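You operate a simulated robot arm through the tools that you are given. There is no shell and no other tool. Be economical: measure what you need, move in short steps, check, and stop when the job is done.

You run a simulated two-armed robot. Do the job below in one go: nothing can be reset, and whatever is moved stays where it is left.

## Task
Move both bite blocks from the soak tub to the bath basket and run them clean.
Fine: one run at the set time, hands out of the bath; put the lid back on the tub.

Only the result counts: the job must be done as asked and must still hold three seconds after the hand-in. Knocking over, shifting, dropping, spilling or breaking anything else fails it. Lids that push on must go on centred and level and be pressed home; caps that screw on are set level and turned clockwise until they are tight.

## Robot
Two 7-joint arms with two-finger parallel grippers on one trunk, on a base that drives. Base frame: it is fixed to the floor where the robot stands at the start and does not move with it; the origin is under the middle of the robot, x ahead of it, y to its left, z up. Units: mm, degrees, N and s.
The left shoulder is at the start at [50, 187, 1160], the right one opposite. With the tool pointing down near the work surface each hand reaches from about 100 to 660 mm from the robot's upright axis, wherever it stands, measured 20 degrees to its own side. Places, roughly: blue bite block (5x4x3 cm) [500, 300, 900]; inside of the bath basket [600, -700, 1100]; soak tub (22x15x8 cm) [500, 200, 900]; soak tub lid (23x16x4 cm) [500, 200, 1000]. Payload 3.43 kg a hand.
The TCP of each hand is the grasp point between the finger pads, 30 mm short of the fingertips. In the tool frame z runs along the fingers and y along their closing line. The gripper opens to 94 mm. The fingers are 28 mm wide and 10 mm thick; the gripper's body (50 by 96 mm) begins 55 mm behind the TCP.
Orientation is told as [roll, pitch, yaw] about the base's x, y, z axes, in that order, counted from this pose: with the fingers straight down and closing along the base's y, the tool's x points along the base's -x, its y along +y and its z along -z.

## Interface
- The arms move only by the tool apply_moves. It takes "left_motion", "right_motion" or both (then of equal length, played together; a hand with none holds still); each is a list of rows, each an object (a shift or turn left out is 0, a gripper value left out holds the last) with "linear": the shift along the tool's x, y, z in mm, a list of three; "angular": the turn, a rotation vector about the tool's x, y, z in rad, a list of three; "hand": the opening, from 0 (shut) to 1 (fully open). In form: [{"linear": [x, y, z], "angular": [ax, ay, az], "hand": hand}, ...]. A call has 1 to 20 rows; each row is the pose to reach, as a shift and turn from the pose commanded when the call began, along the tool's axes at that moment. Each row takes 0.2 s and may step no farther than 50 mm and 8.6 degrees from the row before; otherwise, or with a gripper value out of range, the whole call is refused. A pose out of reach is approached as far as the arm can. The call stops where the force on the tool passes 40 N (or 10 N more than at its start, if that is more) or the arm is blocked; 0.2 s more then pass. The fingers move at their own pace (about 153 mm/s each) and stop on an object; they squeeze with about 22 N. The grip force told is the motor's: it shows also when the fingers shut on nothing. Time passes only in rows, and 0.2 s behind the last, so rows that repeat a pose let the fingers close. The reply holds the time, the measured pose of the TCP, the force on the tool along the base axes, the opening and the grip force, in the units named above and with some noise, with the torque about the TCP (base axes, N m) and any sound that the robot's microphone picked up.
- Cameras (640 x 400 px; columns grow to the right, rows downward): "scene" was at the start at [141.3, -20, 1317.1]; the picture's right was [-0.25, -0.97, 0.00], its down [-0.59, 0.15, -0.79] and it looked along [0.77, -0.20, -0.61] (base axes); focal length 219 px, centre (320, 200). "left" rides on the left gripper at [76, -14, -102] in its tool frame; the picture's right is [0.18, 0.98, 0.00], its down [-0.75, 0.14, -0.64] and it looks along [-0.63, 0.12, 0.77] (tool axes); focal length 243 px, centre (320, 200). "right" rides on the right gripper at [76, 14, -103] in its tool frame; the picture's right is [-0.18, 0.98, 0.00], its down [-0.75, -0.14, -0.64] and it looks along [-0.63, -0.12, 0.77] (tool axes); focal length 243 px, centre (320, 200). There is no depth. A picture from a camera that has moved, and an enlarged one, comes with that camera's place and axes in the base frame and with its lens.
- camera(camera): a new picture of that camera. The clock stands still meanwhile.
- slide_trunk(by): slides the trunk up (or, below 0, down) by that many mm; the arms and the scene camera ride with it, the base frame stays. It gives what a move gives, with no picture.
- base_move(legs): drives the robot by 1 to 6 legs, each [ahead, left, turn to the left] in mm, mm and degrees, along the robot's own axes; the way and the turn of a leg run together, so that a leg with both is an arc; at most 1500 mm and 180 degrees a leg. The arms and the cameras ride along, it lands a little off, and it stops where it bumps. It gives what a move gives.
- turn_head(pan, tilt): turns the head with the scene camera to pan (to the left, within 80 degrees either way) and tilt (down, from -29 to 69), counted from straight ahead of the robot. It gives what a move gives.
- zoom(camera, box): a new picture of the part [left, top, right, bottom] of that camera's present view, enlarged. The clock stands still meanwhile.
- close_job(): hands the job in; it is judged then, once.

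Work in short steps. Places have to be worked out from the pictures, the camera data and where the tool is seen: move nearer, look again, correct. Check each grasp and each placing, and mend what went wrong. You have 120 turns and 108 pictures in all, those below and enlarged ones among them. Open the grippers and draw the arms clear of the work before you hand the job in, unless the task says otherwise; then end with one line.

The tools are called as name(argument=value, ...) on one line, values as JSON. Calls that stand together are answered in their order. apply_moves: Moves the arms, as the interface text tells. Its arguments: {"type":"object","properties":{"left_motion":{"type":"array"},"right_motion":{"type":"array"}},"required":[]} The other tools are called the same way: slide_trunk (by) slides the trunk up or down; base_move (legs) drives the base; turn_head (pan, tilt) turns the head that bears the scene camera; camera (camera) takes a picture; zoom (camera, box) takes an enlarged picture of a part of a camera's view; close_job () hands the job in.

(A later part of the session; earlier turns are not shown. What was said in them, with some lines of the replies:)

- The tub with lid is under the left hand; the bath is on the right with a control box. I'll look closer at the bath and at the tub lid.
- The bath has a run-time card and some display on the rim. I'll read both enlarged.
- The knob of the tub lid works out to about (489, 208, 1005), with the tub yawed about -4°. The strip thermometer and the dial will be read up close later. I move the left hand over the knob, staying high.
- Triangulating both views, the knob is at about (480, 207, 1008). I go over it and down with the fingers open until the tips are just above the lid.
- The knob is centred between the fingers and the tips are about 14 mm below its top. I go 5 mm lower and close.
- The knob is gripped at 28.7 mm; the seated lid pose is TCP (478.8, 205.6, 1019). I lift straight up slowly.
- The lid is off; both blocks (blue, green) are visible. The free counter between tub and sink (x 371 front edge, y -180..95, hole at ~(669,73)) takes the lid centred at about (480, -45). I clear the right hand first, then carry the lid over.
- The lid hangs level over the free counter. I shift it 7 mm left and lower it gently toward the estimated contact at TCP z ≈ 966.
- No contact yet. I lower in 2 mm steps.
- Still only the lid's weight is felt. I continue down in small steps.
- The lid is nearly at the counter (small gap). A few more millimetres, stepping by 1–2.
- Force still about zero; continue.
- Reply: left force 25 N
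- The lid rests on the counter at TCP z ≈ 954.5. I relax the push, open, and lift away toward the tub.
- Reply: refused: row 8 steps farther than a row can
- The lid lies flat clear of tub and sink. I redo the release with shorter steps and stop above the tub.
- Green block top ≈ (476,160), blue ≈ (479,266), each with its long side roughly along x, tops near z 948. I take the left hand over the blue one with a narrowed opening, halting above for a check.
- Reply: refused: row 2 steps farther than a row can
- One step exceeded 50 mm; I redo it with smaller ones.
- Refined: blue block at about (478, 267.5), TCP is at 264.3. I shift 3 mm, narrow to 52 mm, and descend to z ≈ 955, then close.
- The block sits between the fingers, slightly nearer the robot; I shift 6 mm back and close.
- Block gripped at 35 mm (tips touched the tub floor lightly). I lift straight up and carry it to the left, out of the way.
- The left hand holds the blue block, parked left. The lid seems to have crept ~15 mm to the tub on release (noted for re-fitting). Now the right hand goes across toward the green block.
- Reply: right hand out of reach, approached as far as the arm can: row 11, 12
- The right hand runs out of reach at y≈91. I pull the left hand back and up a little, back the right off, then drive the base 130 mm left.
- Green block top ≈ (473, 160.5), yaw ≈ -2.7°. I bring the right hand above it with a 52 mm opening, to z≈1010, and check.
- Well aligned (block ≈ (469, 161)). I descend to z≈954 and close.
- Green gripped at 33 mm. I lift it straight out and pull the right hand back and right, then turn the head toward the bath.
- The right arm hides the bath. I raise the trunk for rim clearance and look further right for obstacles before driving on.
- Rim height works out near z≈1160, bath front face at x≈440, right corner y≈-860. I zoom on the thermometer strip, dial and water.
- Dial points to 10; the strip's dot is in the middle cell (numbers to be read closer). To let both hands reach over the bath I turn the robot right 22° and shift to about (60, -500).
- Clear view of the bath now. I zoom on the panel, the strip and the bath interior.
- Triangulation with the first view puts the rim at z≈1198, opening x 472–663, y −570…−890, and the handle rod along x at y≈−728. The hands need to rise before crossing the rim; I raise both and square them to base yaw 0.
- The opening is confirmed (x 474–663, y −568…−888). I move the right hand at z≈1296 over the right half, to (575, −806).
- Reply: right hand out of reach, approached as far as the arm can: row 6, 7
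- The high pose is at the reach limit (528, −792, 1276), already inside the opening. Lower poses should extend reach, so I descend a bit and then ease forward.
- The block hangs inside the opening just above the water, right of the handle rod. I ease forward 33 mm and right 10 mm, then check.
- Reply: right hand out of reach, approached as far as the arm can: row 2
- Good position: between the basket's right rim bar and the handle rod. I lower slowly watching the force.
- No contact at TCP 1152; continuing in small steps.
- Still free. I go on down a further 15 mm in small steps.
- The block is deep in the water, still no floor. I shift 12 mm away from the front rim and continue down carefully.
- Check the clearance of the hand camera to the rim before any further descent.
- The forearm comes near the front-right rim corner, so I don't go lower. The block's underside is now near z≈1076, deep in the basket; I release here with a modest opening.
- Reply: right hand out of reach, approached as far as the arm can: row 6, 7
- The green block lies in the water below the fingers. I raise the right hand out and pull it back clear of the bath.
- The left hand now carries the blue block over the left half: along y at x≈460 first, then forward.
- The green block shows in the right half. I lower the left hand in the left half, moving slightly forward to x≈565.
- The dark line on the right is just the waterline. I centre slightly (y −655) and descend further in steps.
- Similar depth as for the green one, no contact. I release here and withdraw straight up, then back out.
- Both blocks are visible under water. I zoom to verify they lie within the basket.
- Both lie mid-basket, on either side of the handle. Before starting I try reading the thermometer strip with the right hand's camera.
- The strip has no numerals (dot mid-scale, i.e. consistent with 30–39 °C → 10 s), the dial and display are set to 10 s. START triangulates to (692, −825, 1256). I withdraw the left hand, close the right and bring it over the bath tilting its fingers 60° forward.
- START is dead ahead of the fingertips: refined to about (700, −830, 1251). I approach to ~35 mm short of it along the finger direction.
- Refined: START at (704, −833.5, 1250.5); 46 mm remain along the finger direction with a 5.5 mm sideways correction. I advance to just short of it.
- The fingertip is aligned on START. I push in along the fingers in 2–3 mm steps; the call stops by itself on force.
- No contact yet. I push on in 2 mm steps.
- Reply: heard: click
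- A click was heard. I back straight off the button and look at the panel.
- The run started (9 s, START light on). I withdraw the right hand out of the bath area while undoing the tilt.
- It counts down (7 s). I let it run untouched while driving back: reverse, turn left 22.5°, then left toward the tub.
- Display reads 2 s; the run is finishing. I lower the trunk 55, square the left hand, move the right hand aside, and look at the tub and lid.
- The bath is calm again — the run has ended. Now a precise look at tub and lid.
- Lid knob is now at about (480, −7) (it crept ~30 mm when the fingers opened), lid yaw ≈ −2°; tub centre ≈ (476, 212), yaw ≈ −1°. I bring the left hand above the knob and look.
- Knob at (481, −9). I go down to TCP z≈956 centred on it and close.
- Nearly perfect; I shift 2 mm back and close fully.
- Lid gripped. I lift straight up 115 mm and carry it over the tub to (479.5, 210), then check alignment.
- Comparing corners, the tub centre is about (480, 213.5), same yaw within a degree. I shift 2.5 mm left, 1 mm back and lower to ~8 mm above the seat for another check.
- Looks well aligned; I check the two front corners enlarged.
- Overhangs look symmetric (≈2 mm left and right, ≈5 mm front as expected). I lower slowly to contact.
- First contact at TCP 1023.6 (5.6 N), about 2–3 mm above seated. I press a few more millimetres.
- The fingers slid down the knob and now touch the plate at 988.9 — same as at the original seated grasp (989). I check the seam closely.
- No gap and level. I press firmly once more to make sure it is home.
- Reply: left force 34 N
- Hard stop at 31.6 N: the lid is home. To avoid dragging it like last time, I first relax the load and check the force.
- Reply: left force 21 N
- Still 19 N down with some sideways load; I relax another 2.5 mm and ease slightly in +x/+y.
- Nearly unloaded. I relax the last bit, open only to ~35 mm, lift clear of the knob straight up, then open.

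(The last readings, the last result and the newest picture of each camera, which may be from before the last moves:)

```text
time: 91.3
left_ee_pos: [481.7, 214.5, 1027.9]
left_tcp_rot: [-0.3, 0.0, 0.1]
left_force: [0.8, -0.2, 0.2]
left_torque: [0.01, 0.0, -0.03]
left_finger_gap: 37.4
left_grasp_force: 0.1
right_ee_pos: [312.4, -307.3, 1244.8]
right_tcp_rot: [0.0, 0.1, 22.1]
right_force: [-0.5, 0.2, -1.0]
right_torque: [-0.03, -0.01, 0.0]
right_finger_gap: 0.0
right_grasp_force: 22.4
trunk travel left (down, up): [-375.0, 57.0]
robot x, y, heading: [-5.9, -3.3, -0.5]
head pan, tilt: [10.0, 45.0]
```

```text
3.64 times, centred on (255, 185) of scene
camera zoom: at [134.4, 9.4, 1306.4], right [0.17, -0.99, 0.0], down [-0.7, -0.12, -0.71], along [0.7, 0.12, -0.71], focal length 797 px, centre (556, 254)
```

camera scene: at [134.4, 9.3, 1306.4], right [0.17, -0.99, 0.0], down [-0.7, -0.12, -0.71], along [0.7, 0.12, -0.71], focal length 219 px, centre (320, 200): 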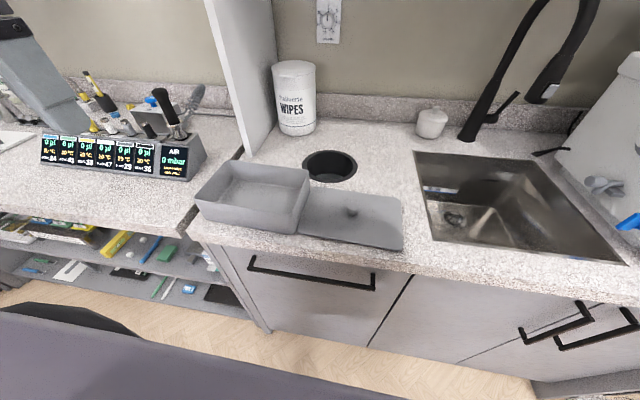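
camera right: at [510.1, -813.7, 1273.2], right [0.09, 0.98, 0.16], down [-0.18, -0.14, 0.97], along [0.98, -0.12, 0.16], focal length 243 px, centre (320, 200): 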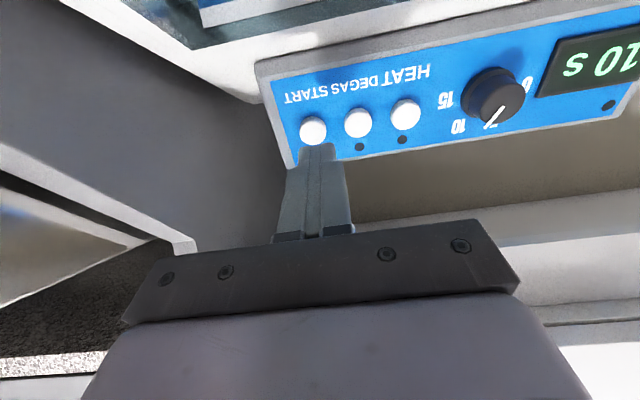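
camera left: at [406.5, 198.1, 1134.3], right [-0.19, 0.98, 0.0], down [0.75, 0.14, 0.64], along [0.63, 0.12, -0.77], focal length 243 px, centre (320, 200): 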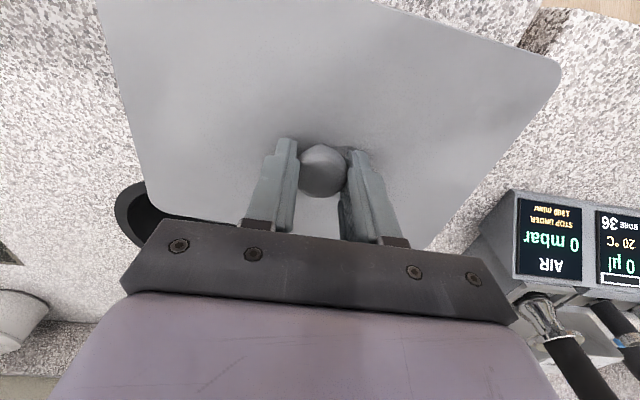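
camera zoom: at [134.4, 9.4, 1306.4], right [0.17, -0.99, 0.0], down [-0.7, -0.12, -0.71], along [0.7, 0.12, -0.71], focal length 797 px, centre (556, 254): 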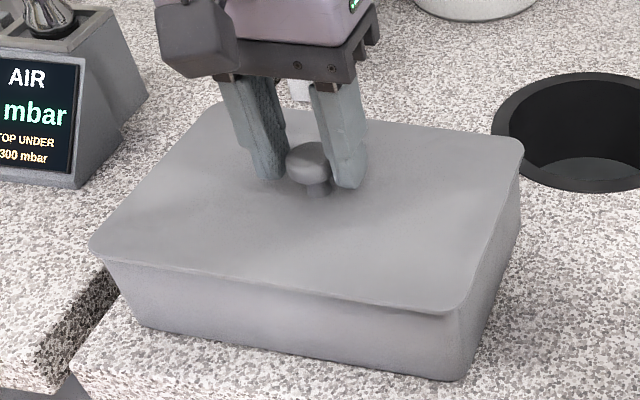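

The lid stayed put and the fingers are free. I lift straight up and draw the arm clear, then check the tub and the bath.

apply_moves(left_motion=[{"linear": [0, 0, -15]}, {"linear": [0, 0, -45], "hand": 1}, {"linear": [0, 0, -90], "hand": 1}, {"linear": [0, 0, -130]}, {"linear": [40, 10, -150]}, {"linear": [85, 20, -150]}, {"linear": [130, 30, -150]}], right_motion=[{"hand": 0.5}, {"hand": 1}, {"hand": 1}, {"hand": 1}, {"hand": 1}, {"hand": 1}, {"hand": 1}])

camera(camera="scene")

camera(camera="left")

turn_head(pan=-50, tilt=25)

zoom(camera="scene", box=[250, 100, 400, 200])

```text
time: 93.0
left_ee_pos: [348.8, 245.2, 1176.4]
left_tcp_rot: [-0.1, -0.1, 0.0]
left_force: [-0.1, -0.4, -0.2]
left_torque: [-0.02, -0.02, 0.01]
left_finger_gap: 93.8
left_grasp_force: 0.0
right_ee_pos: [312.7, -306.4, 1245.5]
right_tcp_rot: [0.0, -0.1, 22.1]
right_force: [-0.2, 1.0, 0.3]
right_torque: [-0.03, -0.04, 0.03]
right_finger_gap: 94.1
right_grasp_force: 0.1
trunk travel left (down, up): [-375.0, 57.0]
robot x, y, heading: [-4.4, -3.8, -0.5]
head pan, tilt: [10.0, 45.0]
```

```text
14 pictures are left
camera scene: at [133.6, 9.8, 1306.5], right [0.17, -0.99, 0.0], down [-0.7, -0.12, -0.71], along [0.7, 0.12, -0.71], focal length 219 px, centre (320, 200)
```

scene: 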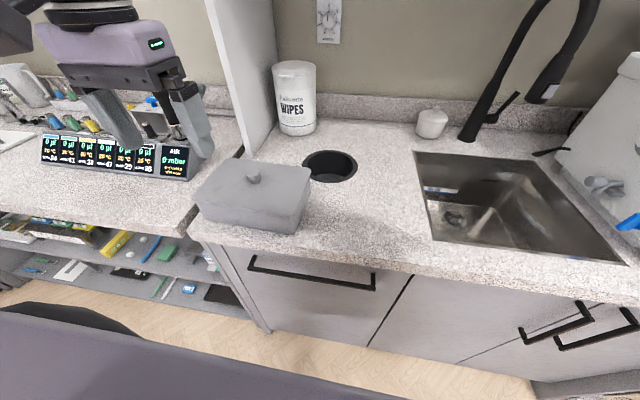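

```text
13 pictures are left
camera left: at [274.0, 229.7, 1279.2], right [-0.18, 0.98, 0.0], down [0.75, 0.14, 0.64], along [0.63, 0.12, -0.77], focal length 243 px, centre (320, 200)
```

left: 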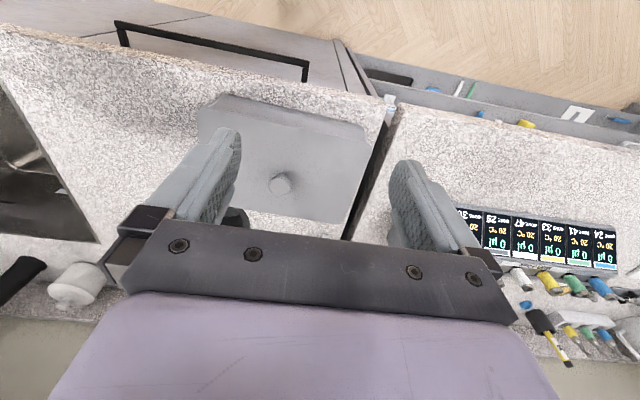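

```text
time: 94.2
left_ee_pos: [350.8, 244.2, 1177.5]
left_tcp_rot: [0.0, 0.0, 0.2]
left_force: [-0.2, -0.5, -0.7]
left_torque: [0.01, 0.02, -0.01]
left_finger_gap: 94.3
left_grasp_force: 0.0
right_ee_pos: [313.2, -305.4, 1245.7]
right_tcp_rot: [-0.1, 0.0, 21.9]
right_force: [-0.3, 0.8, 0.5]
right_torque: [0.01, 0.01, 0.01]
right_finger_gap: 94.0
right_grasp_force: 0.0
trunk travel left (down, up): [-375.0, 57.0]
robot x, y, heading: [-2.0, -2.0, -0.4]
head pan, tilt: [-50.0, 25.0]
```

```text
4.00 times, centred on (325, 150) of scene
camera zoom: at [113.0, -75.1, 1337.0], right [-0.77, -0.64, 0.0], down [-0.27, 0.33, -0.91], along [0.58, -0.7, -0.42], focal length 877 px, centre (300, 400)
```

zoom: 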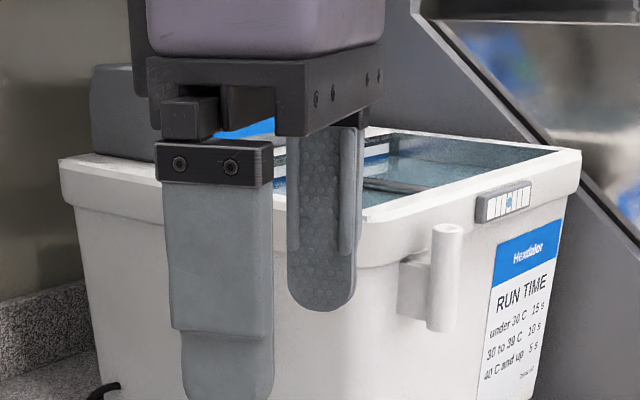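

The panel is hidden by the right hand; I move it back and down to see the display, and enlarge the view of the tub lid.

apply_moves(right_motion=[{"linear": [30, 20, 0]}, {"linear": [40, 65, 0]}, {"linear": [50, 110, 0]}, {"linear": [50, 150, 0]}])

zoom(camera="left", box=[180, 80, 400, 230])

camera(camera="scene")

```text
time: 95.2
left_ee_pos: [350.3, 246.2, 1176.1]
left_tcp_rot: [-0.1, 0.0, 0.1]
left_force: [-0.2, -0.1, 0.0]
left_torque: [0.01, 0.01, 0.0]
left_finger_gap: 93.9
left_grasp_force: 0.0
right_ee_pos: [211.1, -187.0, 1246.0]
right_tcp_rot: [-0.1, 0.2, 22.0]
right_force: [-0.5, 0.0, 0.1]
right_torque: [0.0, 0.02, 0.01]
right_finger_gap: 94.2
right_grasp_force: 0.1
trunk travel left (down, up): [-375.0, 57.0]
robot x, y, heading: [-1.5, -4.9, -0.3]
head pan, tilt: [-50.0, 25.0]
```

```text
2.67 times, centred on (290, 155) of left
camera zoom: at [275.9, 230.4, 1278.6], right [-0.19, 0.98, 0.0], down [0.75, 0.14, 0.64], along [0.63, 0.12, -0.77], focal length 647 px, centre (400, 320)
```

zoom: 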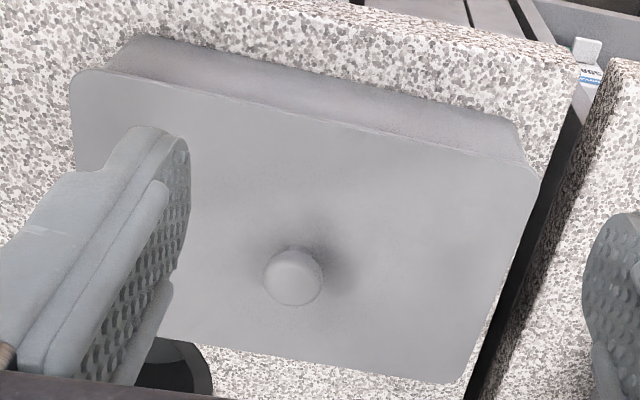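

```text
10 pictures are left
camera scene: at [113.4, -74.1, 1337.0], right [-0.77, -0.64, 0.0], down [-0.27, 0.32, -0.91], along [0.58, -0.7, -0.42], focal length 219 px, centre (320, 200)
```

scene: 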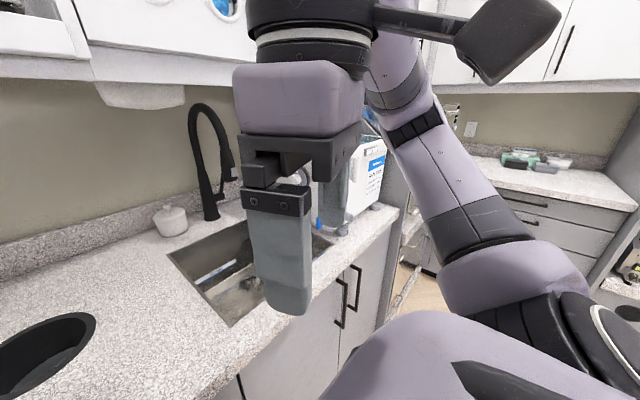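

The lid sits centred and level. I move the right hand further out of the line of sight to the panel.

apply_moves(right_motion=[{"linear": [-30, 35, 0]}, {"linear": [-60, 70, 0]}, {"linear": [-90, 105, 0]}, {"linear": [-120, 130, 0]}])

zoom(camera="scene", box=[250, 90, 410, 190])

```text
time: 96.2
left_ee_pos: [350.9, 243.8, 1176.3]
left_tcp_rot: [-0.1, 0.0, 0.1]
left_force: [-0.9, -0.5, -0.3]
left_torque: [0.02, -0.02, -0.03]
left_finger_gap: 94.0
left_grasp_force: 0.1
right_ee_pos: [273.3, -22.0, 1245.2]
right_tcp_rot: [-0.1, 0.1, 22.4]
right_force: [7.0, -30.4, -8.9]
right_torque: [3.52, -0.06, 3.14]
right_finger_gap: 94.0
right_grasp_force: 0.1
trunk travel left (down, up): [-375.0, 57.0]
robot x, y, heading: [-8.1, -7.3, -0.2]
head pan, tilt: [-50.0, 25.0]
```

```text
4.00 times, centred on (330, 140) of scene
camera zoom: at [117.1, -71.6, 1338.5], right [-0.73, -0.68, 0.0], down [-0.28, 0.3, -0.91], along [0.62, -0.67, -0.41], focal length 877 px, centre (280, 440)
```

zoom: 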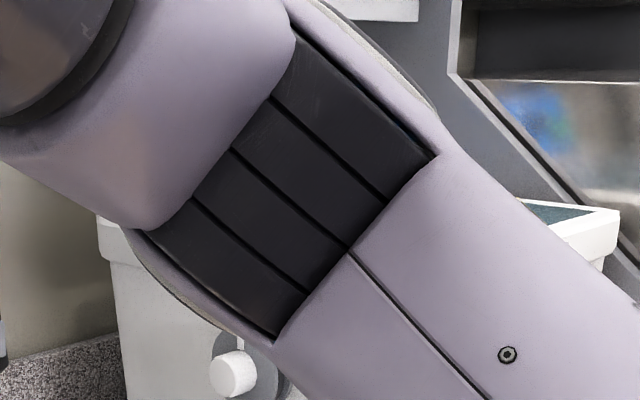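

The right arm pressed against the robot's own body/left arm. I reverse at once along the same path and back out to the right.

apply_moves(right_motion=[{"linear": [30, -25, 0]}, {"linear": [60, -60, 0]}, {"linear": [90, -95, 0]}, {"linear": [110, -135, 0]}, {"linear": [75, -170, 0]}, {"linear": [70, -215, 0]}, {"linear": [60, -260, 0]}])

turn_head(pan=-45, tilt=25)

camera(camera="scene")

```text
time: 97.8
left_ee_pos: [351.2, 244.5, 1176.9]
left_tcp_rot: [0.0, 0.0, 0.1]
left_force: [-0.2, 0.4, 0.0]
left_torque: [0.03, -0.04, -0.02]
left_finger_gap: 94.1
left_grasp_force: 0.0
right_ee_pos: [316.0, -286.1, 1247.1]
right_tcp_rot: [-0.1, 0.0, 22.1]
right_force: [0.2, -0.7, -0.2]
right_torque: [0.03, -0.01, -0.02]
right_finger_gap: 94.1
right_grasp_force: 0.1
trunk travel left (down, up): [-375.0, 57.0]
robot x, y, heading: [-2.0, -8.6, -0.2]
head pan, tilt: [-50.0, 25.0]
```

```text
time: 98.5
left_ee_pos: [351.0, 243.4, 1176.3]
left_tcp_rot: [-0.1, 0.0, 0.1]
left_force: [-0.5, 0.4, -0.3]
left_torque: [0.01, 0.03, -0.01]
left_finger_gap: 93.7
left_grasp_force: 0.1
right_ee_pos: [315.2, -284.3, 1248.0]
right_tcp_rot: [0.0, 0.0, 22.1]
right_force: [0.5, 0.1, 0.1]
right_torque: [0.0, -0.02, 0.0]
right_finger_gap: 93.7
right_grasp_force: 0.0
trunk travel left (down, up): [-375.0, 57.0]
robot x, y, heading: [-1.7, -5.5, -0.5]
head pan, tilt: [-45.0, 25.0]
```

```text
8 pictures are left
camera scene: at [118.8, -69.8, 1337.0], right [-0.71, -0.7, 0.0], down [-0.3, 0.3, -0.91], along [0.64, -0.65, -0.42], focal length 219 px, centre (320, 200)
```

scene: 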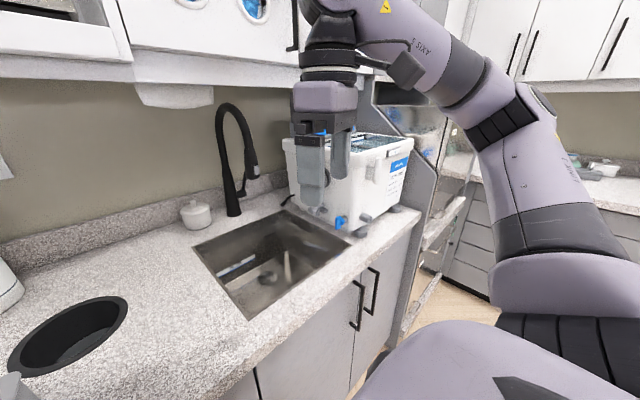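

The hand blocks just the panel; I lower it 160 mm in place (free air before the sink) and look again.

apply_moves(right_motion=[{"linear": [0, 0, 40]}, {"linear": [0, 0, 80]}, {"linear": [0, 0, 120]}, {"linear": [0, 0, 160]}])

zoom(camera="scene", box=[270, 90, 430, 190])

```text
time: 99.5
left_ee_pos: [349.8, 244.6, 1175.9]
left_tcp_rot: [0.0, -0.1, 0.0]
left_force: [-0.4, -0.2, -0.4]
left_torque: [0.0, 0.03, 0.01]
left_finger_gap: 94.0
left_grasp_force: 0.0
right_ee_pos: [315.7, -283.1, 1085.7]
right_tcp_rot: [-0.1, 0.0, 22.0]
right_force: [0.1, -0.7, -0.7]
right_torque: [0.03, 0.03, 0.03]
right_finger_gap: 93.9
right_grasp_force: 0.0
trunk travel left (down, up): [-375.0, 57.0]
robot x, y, heading: [-3.5, -6.9, -0.2]
head pan, tilt: [-45.0, 25.0]
```

```text
4.00 times, centred on (350, 140) of scene
camera zoom: at [119.0, -70.0, 1337.0], right [-0.71, -0.7, 0.0], down [-0.3, 0.3, -0.91], along [0.64, -0.65, -0.42], focal length 877 px, centre (200, 440)
```

zoom: 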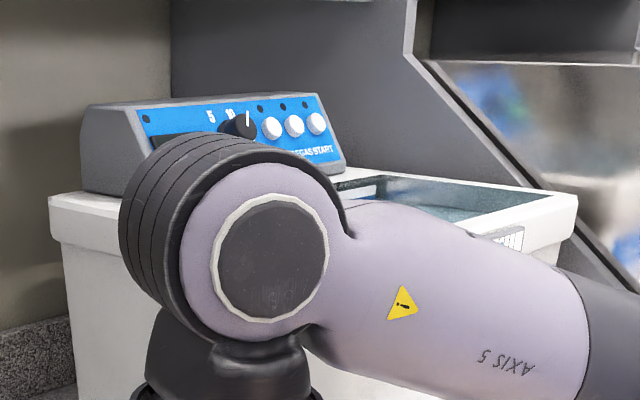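

START lamp is off and the water is still: the single run is complete. One last look at the tub.

zoom(camera="left", box=[180, 80, 400, 230])

```text
2.67 times, centred on (290, 155) of left
camera zoom: at [275.4, 229.1, 1279.1], right [-0.18, 0.98, 0.0], down [0.75, 0.14, 0.64], along [0.63, 0.12, -0.77], focal length 647 px, centre (400, 320)
```

zoom: 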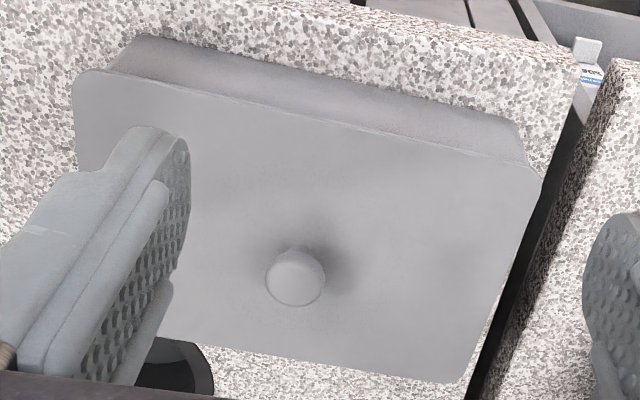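

The lid is in place and unchanged, both hands are open and clear of tub and bath. I hand in.

close_job()

```text
The job is handed in.
```

Both bite blocks are in the bath basket and had one full run at the set 10 s, and the lid is pressed back on the tub. On the way, the tub slid about 7 mm when I first set the lid down. The thermometer strip on the bath has no numbers, so I could not check that 10 s suits the water temperature and left the dial as it was.
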